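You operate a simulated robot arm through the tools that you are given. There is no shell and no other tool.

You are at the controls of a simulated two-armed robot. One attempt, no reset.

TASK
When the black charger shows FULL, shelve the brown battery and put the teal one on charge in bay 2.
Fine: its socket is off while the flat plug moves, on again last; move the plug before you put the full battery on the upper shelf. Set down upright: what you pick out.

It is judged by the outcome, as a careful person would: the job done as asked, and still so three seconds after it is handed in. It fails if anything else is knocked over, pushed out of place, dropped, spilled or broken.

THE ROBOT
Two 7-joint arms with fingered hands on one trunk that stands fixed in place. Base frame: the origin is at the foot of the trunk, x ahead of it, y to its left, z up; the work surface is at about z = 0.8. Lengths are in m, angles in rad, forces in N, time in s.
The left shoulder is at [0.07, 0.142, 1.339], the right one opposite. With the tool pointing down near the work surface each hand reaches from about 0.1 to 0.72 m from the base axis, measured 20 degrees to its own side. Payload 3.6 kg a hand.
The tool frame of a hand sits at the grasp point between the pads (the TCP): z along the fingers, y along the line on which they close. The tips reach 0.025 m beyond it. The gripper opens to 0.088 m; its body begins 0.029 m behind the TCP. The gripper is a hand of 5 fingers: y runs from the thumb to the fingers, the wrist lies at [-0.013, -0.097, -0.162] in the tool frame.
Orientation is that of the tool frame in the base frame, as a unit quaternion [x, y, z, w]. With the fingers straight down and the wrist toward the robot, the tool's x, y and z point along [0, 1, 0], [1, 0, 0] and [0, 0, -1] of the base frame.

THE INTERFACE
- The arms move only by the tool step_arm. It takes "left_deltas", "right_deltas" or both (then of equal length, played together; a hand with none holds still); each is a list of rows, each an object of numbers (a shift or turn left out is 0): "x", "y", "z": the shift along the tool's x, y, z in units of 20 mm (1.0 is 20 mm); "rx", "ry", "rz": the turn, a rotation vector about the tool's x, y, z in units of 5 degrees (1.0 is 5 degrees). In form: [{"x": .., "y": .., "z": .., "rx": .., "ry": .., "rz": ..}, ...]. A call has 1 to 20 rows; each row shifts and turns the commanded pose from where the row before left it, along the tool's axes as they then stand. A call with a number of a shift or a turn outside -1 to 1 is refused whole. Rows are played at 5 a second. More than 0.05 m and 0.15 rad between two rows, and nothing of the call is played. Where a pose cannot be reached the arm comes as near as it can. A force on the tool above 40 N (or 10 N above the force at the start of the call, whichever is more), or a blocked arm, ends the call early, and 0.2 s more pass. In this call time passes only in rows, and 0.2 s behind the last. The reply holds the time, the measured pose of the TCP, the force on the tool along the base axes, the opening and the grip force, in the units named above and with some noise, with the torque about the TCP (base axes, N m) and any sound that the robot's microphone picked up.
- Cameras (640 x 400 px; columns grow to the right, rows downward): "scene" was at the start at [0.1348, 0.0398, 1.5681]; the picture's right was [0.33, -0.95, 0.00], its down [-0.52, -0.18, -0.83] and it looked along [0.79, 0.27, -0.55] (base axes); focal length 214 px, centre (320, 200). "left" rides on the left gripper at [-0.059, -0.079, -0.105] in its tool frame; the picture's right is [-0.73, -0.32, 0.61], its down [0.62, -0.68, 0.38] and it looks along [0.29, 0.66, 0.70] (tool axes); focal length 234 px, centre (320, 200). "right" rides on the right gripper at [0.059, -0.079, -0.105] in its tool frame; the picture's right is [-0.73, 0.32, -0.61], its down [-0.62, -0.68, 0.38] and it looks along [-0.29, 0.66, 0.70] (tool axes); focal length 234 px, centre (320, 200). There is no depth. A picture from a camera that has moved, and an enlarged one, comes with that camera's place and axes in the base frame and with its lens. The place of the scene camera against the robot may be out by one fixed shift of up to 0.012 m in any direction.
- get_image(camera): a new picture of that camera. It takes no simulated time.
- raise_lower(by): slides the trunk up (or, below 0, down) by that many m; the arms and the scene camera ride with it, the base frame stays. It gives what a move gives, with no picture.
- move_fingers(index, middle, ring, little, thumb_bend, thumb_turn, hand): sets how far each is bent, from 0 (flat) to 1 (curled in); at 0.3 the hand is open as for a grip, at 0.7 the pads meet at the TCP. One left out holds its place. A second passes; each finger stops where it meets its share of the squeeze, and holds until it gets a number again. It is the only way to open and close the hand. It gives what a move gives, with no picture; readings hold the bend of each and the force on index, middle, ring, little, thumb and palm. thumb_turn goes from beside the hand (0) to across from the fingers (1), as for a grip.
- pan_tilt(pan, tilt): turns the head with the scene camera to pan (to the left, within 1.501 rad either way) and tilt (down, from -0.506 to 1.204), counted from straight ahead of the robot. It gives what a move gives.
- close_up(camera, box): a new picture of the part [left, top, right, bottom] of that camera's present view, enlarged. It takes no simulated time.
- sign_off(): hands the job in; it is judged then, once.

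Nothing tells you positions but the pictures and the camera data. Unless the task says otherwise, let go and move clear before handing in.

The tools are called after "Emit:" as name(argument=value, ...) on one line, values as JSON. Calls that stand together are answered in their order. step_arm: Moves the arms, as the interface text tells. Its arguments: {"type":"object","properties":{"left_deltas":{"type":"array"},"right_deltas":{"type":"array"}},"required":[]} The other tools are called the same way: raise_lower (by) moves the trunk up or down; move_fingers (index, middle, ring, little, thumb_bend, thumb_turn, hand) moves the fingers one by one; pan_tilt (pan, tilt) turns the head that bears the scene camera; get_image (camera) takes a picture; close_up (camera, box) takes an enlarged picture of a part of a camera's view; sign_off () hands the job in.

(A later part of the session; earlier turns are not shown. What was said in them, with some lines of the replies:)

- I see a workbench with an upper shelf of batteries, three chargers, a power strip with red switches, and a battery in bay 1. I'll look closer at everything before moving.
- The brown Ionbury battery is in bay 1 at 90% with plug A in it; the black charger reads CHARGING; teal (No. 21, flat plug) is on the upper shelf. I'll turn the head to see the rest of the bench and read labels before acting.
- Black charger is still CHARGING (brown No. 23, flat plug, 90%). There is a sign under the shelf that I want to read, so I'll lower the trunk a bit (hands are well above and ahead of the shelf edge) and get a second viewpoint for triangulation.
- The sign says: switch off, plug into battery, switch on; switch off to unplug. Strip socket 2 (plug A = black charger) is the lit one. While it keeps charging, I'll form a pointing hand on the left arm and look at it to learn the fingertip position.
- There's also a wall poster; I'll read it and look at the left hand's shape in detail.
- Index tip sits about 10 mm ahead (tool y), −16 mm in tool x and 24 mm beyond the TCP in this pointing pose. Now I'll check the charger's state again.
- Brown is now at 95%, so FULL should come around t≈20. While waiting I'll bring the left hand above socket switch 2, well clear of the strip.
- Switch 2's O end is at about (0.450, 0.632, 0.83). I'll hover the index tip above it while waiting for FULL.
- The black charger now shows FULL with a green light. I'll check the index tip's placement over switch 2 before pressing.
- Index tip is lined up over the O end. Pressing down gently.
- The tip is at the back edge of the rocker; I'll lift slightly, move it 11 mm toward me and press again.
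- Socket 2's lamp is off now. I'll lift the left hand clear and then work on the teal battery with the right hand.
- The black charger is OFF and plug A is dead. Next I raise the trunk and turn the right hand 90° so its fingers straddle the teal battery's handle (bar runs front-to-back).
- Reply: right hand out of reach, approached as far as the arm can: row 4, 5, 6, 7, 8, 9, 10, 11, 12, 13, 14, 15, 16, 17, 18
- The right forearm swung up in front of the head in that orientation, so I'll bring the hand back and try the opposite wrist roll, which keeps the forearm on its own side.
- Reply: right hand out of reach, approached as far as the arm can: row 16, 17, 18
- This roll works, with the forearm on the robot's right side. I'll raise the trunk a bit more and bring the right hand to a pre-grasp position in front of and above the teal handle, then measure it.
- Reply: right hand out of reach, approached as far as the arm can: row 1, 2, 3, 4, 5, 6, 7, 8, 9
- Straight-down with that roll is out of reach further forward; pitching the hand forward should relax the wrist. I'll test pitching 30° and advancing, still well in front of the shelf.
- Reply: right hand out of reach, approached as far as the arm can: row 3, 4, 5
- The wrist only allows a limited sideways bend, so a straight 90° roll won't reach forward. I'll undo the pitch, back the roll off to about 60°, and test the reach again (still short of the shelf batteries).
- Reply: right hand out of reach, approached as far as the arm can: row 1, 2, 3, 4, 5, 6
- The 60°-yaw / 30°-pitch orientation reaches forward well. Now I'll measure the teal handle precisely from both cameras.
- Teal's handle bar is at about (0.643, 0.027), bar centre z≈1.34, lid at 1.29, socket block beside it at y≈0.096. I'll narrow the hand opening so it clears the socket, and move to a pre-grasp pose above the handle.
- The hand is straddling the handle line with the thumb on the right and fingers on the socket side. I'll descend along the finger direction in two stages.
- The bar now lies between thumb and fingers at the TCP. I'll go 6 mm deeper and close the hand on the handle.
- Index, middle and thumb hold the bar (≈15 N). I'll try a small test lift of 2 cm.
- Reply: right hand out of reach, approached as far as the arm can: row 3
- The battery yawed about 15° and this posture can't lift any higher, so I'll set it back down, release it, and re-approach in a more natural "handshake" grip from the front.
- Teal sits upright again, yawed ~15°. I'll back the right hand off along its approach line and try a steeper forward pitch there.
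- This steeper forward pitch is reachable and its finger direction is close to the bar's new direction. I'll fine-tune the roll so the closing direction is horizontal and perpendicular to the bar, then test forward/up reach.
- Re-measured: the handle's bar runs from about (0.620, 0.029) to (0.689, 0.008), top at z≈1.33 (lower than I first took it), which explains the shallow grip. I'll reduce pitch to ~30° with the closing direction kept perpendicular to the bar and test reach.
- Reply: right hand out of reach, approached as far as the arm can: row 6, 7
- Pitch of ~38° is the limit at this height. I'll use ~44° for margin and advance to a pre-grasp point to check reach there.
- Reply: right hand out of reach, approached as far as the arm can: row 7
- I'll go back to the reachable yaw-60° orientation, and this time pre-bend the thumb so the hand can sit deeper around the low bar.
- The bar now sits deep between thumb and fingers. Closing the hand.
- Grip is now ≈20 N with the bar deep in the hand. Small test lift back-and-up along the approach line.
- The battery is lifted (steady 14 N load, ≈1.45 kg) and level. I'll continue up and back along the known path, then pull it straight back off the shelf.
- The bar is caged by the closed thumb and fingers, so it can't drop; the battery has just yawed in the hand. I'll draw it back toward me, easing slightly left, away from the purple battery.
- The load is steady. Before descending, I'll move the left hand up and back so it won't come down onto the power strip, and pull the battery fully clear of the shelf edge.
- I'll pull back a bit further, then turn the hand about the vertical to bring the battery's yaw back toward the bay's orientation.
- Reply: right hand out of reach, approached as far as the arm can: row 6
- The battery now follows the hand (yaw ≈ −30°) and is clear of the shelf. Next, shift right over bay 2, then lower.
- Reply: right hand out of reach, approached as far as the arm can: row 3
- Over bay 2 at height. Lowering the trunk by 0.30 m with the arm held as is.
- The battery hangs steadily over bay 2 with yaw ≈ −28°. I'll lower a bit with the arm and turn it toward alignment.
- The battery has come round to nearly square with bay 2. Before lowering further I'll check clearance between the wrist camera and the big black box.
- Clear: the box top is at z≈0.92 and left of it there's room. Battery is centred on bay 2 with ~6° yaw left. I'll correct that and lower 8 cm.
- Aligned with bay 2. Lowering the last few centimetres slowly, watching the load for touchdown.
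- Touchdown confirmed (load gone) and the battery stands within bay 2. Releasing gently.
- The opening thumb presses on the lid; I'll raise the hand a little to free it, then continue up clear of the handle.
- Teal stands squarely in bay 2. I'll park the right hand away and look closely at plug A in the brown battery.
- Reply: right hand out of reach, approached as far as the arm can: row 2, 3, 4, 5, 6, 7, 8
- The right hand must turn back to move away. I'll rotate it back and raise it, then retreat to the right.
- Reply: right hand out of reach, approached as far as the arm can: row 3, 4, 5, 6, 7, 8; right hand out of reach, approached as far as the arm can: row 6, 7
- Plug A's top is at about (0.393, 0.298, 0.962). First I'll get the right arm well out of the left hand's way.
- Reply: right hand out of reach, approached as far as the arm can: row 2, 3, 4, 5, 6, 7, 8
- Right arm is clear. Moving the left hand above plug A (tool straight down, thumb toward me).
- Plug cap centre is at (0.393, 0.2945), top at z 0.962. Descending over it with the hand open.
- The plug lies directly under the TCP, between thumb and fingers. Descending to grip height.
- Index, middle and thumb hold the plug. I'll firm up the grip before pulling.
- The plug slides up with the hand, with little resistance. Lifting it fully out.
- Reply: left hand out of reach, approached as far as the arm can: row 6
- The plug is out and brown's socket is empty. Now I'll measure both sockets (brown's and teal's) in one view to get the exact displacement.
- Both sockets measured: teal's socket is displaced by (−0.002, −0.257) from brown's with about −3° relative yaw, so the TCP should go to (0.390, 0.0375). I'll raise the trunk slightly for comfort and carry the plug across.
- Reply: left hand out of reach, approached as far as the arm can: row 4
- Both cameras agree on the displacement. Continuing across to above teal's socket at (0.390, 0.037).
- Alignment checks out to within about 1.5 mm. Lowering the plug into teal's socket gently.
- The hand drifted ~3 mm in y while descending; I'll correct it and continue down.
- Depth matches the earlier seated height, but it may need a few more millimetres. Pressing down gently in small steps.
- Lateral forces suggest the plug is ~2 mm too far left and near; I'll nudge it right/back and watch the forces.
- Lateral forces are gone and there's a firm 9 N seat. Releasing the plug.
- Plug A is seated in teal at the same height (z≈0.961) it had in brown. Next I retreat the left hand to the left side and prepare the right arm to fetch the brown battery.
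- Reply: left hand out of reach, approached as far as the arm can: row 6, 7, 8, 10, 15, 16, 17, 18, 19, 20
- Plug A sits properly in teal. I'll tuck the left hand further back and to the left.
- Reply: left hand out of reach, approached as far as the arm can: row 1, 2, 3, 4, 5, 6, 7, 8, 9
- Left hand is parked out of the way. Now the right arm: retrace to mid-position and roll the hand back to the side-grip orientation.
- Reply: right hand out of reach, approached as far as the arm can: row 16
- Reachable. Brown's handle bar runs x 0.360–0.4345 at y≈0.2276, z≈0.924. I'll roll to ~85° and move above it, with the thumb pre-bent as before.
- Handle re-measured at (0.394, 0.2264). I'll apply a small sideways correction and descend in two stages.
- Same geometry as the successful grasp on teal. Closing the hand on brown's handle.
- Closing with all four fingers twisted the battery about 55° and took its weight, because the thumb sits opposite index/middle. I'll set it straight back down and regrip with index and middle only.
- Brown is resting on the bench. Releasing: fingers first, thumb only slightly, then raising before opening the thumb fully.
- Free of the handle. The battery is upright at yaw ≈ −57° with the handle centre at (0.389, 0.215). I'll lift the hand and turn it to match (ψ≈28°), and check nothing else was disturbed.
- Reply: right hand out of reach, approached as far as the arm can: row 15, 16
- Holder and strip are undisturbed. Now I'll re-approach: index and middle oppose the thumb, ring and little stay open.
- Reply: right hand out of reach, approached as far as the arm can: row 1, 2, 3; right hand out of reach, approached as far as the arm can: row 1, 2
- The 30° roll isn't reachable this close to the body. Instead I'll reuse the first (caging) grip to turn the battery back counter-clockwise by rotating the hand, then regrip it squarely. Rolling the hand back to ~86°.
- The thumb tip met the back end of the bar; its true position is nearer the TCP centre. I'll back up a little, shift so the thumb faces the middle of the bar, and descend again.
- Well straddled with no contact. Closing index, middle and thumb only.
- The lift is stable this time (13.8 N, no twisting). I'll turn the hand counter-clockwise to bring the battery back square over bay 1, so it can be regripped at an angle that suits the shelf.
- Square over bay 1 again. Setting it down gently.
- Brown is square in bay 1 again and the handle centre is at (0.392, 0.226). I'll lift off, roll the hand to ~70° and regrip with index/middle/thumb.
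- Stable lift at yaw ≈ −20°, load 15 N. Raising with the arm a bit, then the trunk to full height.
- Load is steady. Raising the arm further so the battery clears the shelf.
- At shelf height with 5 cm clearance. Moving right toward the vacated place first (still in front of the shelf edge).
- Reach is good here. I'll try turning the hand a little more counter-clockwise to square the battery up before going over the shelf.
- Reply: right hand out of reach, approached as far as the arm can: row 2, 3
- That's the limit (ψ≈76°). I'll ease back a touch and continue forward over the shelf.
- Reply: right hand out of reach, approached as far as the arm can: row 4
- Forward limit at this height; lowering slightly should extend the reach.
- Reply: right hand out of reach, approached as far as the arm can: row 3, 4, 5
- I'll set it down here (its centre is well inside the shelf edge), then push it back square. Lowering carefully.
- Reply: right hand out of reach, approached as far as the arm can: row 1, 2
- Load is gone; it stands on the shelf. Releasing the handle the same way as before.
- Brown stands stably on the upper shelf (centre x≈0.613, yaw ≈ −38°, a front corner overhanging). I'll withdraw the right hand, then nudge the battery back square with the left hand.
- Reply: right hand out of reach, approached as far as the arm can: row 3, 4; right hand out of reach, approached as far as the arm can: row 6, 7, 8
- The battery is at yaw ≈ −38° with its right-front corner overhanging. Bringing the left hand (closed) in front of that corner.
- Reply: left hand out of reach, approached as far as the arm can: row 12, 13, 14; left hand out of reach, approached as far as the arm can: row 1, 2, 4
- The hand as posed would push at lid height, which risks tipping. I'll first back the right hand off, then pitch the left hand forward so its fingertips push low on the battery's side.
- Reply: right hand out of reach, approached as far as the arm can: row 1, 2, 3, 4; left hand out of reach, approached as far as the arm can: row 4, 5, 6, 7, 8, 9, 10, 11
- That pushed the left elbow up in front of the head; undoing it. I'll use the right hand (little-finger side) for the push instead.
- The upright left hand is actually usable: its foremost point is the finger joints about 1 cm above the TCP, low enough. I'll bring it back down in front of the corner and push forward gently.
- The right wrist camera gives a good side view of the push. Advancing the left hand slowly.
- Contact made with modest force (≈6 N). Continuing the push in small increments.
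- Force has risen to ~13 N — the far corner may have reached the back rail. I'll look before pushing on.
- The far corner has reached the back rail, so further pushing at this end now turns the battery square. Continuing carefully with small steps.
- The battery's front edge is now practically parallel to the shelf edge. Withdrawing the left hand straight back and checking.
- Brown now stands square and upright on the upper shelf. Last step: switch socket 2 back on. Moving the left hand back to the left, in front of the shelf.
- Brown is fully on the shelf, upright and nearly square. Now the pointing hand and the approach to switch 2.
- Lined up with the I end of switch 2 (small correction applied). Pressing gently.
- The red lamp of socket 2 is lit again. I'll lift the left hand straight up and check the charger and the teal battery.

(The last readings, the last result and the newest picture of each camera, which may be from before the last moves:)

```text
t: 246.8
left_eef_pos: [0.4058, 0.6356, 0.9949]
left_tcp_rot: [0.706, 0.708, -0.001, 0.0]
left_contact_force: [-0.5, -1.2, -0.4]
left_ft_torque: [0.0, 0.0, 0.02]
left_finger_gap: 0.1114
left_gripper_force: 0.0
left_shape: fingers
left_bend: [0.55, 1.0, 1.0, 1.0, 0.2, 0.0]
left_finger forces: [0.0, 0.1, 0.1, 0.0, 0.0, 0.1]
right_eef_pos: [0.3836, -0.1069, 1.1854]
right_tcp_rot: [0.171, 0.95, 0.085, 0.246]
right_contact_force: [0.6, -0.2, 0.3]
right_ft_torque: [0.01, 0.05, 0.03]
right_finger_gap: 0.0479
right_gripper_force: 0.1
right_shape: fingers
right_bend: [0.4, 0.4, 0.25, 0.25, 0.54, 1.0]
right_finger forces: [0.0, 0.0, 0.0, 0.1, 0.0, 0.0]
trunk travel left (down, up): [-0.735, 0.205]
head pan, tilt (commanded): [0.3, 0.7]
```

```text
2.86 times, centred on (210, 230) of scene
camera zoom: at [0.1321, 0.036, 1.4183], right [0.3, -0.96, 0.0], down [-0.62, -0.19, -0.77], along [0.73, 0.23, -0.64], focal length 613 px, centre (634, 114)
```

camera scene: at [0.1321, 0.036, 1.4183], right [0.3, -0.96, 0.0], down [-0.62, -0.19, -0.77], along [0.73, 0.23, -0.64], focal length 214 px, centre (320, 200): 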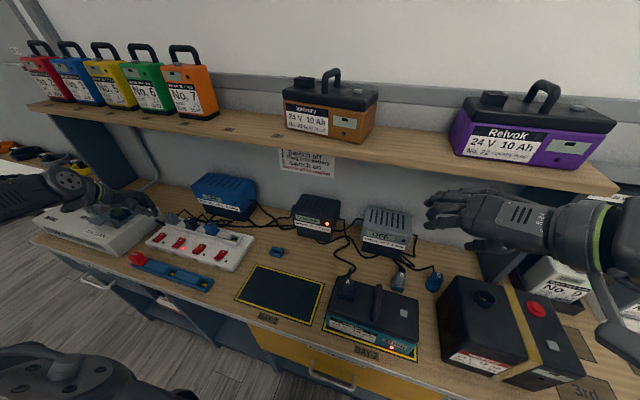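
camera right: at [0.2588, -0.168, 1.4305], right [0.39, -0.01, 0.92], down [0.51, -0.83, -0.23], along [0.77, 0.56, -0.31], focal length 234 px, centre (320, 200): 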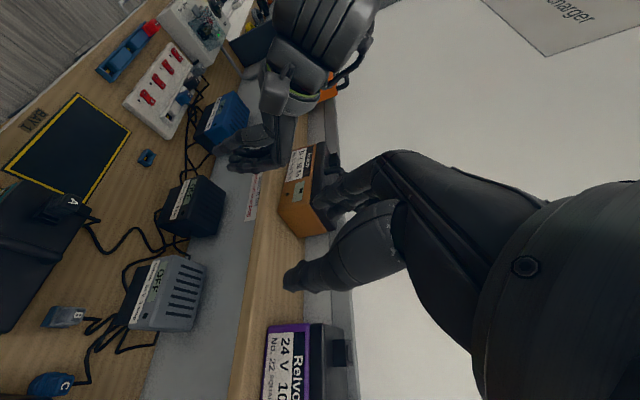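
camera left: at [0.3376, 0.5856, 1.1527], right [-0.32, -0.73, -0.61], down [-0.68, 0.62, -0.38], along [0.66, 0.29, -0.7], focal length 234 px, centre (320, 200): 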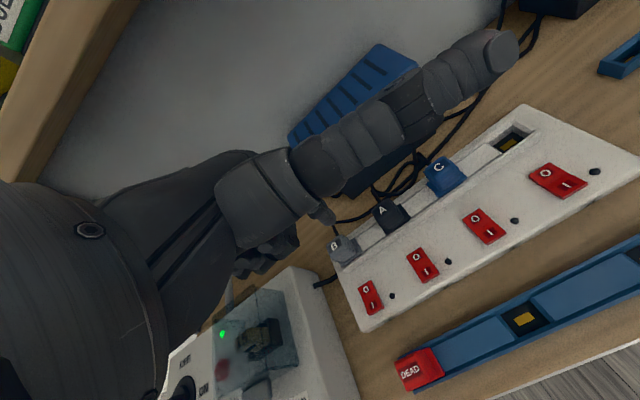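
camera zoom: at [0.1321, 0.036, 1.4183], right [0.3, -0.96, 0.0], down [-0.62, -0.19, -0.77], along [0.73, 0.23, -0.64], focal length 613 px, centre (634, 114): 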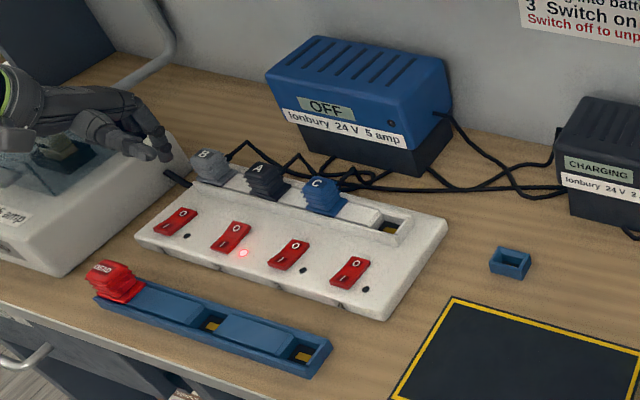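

The black charger now shows CHARGING and teal's lamp is lit. I'll move both hands clear by raising the trunk, and do a final check of the scene.

Emit:
step_arm(left_deltas=[{"y": -0.6, "z": -0.6}, {"y": -0.6, "z": -0.6}, {"y": -0.6, "z": -0.6}, {"y": -0.6, "z": -0.6}, {"y": -0.6, "z": -0.6}])

Emit:
raise_lower(by=0.15)

Emit:
pan_tilt(pan=0.0, tilt=0.8)

Emit:
get_image(camera="scene")

Emit:
close_up(camera="scene", box=[200, 220, 400, 340])

Emit:
close_up(camera="scene", box=[180, 80, 480, 220])

Emit:
close_up(camera="scene", box=[360, 150, 640, 330])

```text
t: 248.0
left_eef_pos: [0.3444, 0.6363, 1.0559]
left_tcp_rot: [0.706, 0.708, 0.0, 0.0]
left_contact_force: [0.0, 1.0, -0.3]
left_ft_torque: [0.02, 0.03, 0.02]
left_finger_gap: 0.1117
left_gripper_force: 0.1
left_shape: fingers
left_bend: [0.55, 1.0, 1.0, 1.0, 0.2, 0.0]
left_finger forces: [0.0, 0.0, 0.1, 0.1, 0.0, 0.0]
right_eef_pos: [0.383, -0.107, 1.1858]
right_tcp_rot: [0.171, 0.95, 0.085, 0.246]
right_contact_force: [1.4, 0.6, -0.2]
right_ft_torque: [0.03, 0.03, 0.03]
right_finger_gap: 0.0477
right_gripper_force: 0.2
right_shape: fingers
right_bend: [0.4, 0.4, 0.25, 0.25, 0.54, 1.0]
right_finger forces: [0.1, 0.1, 0.0, 0.0, 0.0, 0.0]
trunk travel left (down, up): [-0.735, 0.205]
head pan, tilt (commanded): [0.3, 0.7]
```

```text
t: 249.8
left_eef_pos: [0.3451, 0.6371, 1.2038]
left_tcp_rot: [0.706, 0.708, -0.001, 0.0]
left_contact_force: [-0.2, -0.2, -0.4]
left_ft_torque: [-0.01, 0.02, -0.02]
left_finger_gap: 0.1115
left_gripper_force: 0.2
left_shape: fingers
left_bend: [0.55, 1.0, 1.0, 1.0, 0.2, 0.0]
left_finger forces: [0.0, 0.0, 0.1, 0.0, 0.0, 0.0]
right_eef_pos: [0.3827, -0.1063, 1.3357]
right_tcp_rot: [0.171, 0.95, 0.086, 0.246]
right_contact_force: [-0.1, -0.8, 0.6]
right_ft_torque: [-0.01, 0.01, 0.03]
right_finger_gap: 0.0476
right_gripper_force: 0.1
right_shape: fingers
right_bend: [0.4, 0.4, 0.25, 0.25, 0.54, 1.0]
right_finger forces: [0.0, 0.1, 0.0, 0.1, 0.0, 0.1]
trunk travel left (down, up): [-0.885, 0.055]
head pan, tilt (commanded): [0.3, 0.7]
```

```text
t: 250.6
left_eef_pos: [0.3446, 0.6368, 1.2043]
left_tcp_rot: [0.705, 0.709, -0.001, 0.0]
left_contact_force: [-0.2, 0.2, 0.1]
left_ft_torque: [0.02, -0.02, 0.0]
left_finger_gap: 0.1115
left_gripper_force: 0.2
left_shape: fingers
left_bend: [0.55, 1.0, 1.0, 1.0, 0.2, 0.0]
left_finger forces: [0.1, 0.0, 0.1, 0.1, 0.1, 0.0]
right_eef_pos: [0.3831, -0.107, 1.3361]
right_tcp_rot: [0.171, 0.951, 0.085, 0.245]
right_contact_force: [-0.7, 0.9, -0.2]
right_ft_torque: [0.0, -0.01, 0.01]
right_finger_gap: 0.0477
right_gripper_force: 0.0
right_shape: fingers
right_bend: [0.4, 0.4, 0.25, 0.25, 0.54, 1.0]
right_finger forces: [0.0, 0.0, 0.0, 0.0, 0.1, 0.0]
trunk travel left (down, up): [-0.885, 0.055]
head pan, tilt (commanded): [0.0, 0.799]
```

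```text
taken
camera scene: at [0.1316, 0.0109, 1.5601], right [0.0, -1.0, 0.0], down [-0.72, 0.0, -0.7], along [0.7, 0.0, -0.72], focal length 214 px, centre (320, 200)
```

scene: 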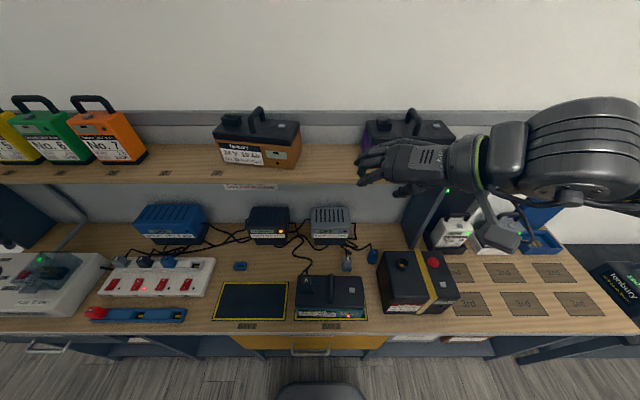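

```text
3.20 times, centred on (300, 280) of scene
camera zoom: at [0.1316, 0.0109, 1.5601], right [0.0, -1.0, 0.0], down [-0.72, 0.0, -0.7], along [0.7, 0.0, -0.72], focal length 686 px, centre (384, -56)
```

zoom: 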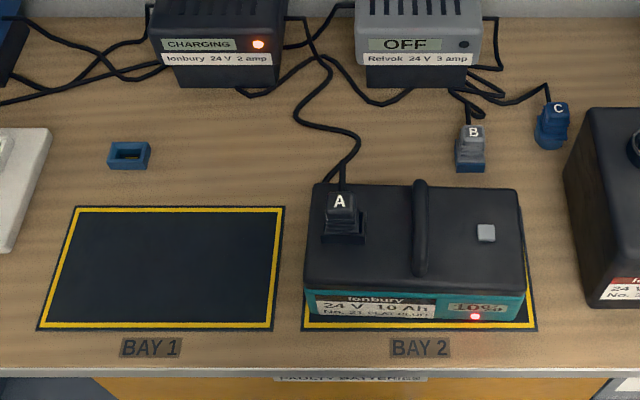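

```text
2.13 times, centred on (330, 150) of scene
camera zoom: at [0.1316, 0.0109, 1.5601], right [0.0, -1.0, 0.0], down [-0.72, 0.0, -0.7], along [0.7, 0.0, -0.72], focal length 458 px, centre (299, 307)
```

zoom: 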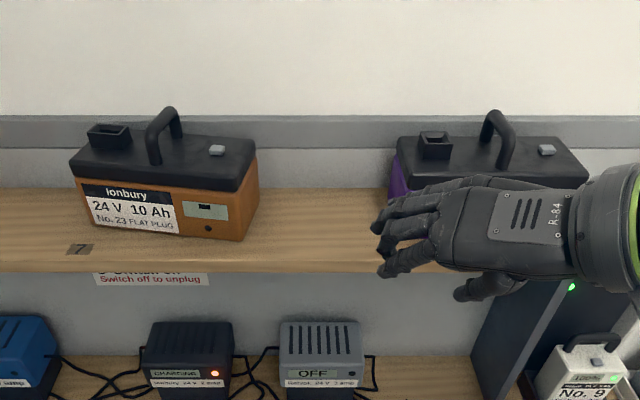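

```text
2.22 times, centred on (500, 240) of scene
camera zoom: at [0.1316, 0.0109, 1.5601], right [0.0, -1.0, 0.0], down [-0.72, 0.0, -0.7], along [0.7, 0.0, -0.72], focal length 477 px, centre (-80, 111)
```

zoom: 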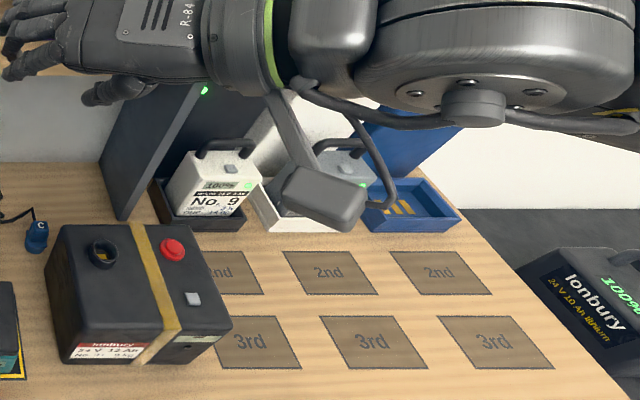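

Everything is in place. Brown (No. 23) stands upright on the upper shelf, and teal (No. 21) is in bay 2 with flat plug A in it. Socket 2 is on, the black charger shows CHARGING and teal reads 10%. Both hands are empty and clear and nothing else has moved, so I'm handing in.

Emit:
sign_off()

```text
The job is handed in.
```

The job is done and handed in. Teal is charging in bay 2 and brown is on the upper shelf.

- **Switching:** I waited until the black charger showed FULL, then turned socket 2 off. It stayed off until everything else was finished, and I switched it back on last.
- **Teal (No. 21):** it stands upright in bay 2 with flat plug A from the black charger. The charger shows CHARGING and the battery read 10% at my last look.
- **Brown (No. 23):** it stands upright on the upper shelf, between slot 7 and the purple battery. I moved the plug before shelving it.

**Handling:** it took several grips to shelve brown. One twisted it about 55° in bay 1, and I set it down there twice before carrying it up. It first went onto the shelf at an angle with a corner over the edge, so I pushed it square. Its far corner touched the back rail during that push.

I saw nothing else knocked or out of place in the final check, and both hands are empty and clear.
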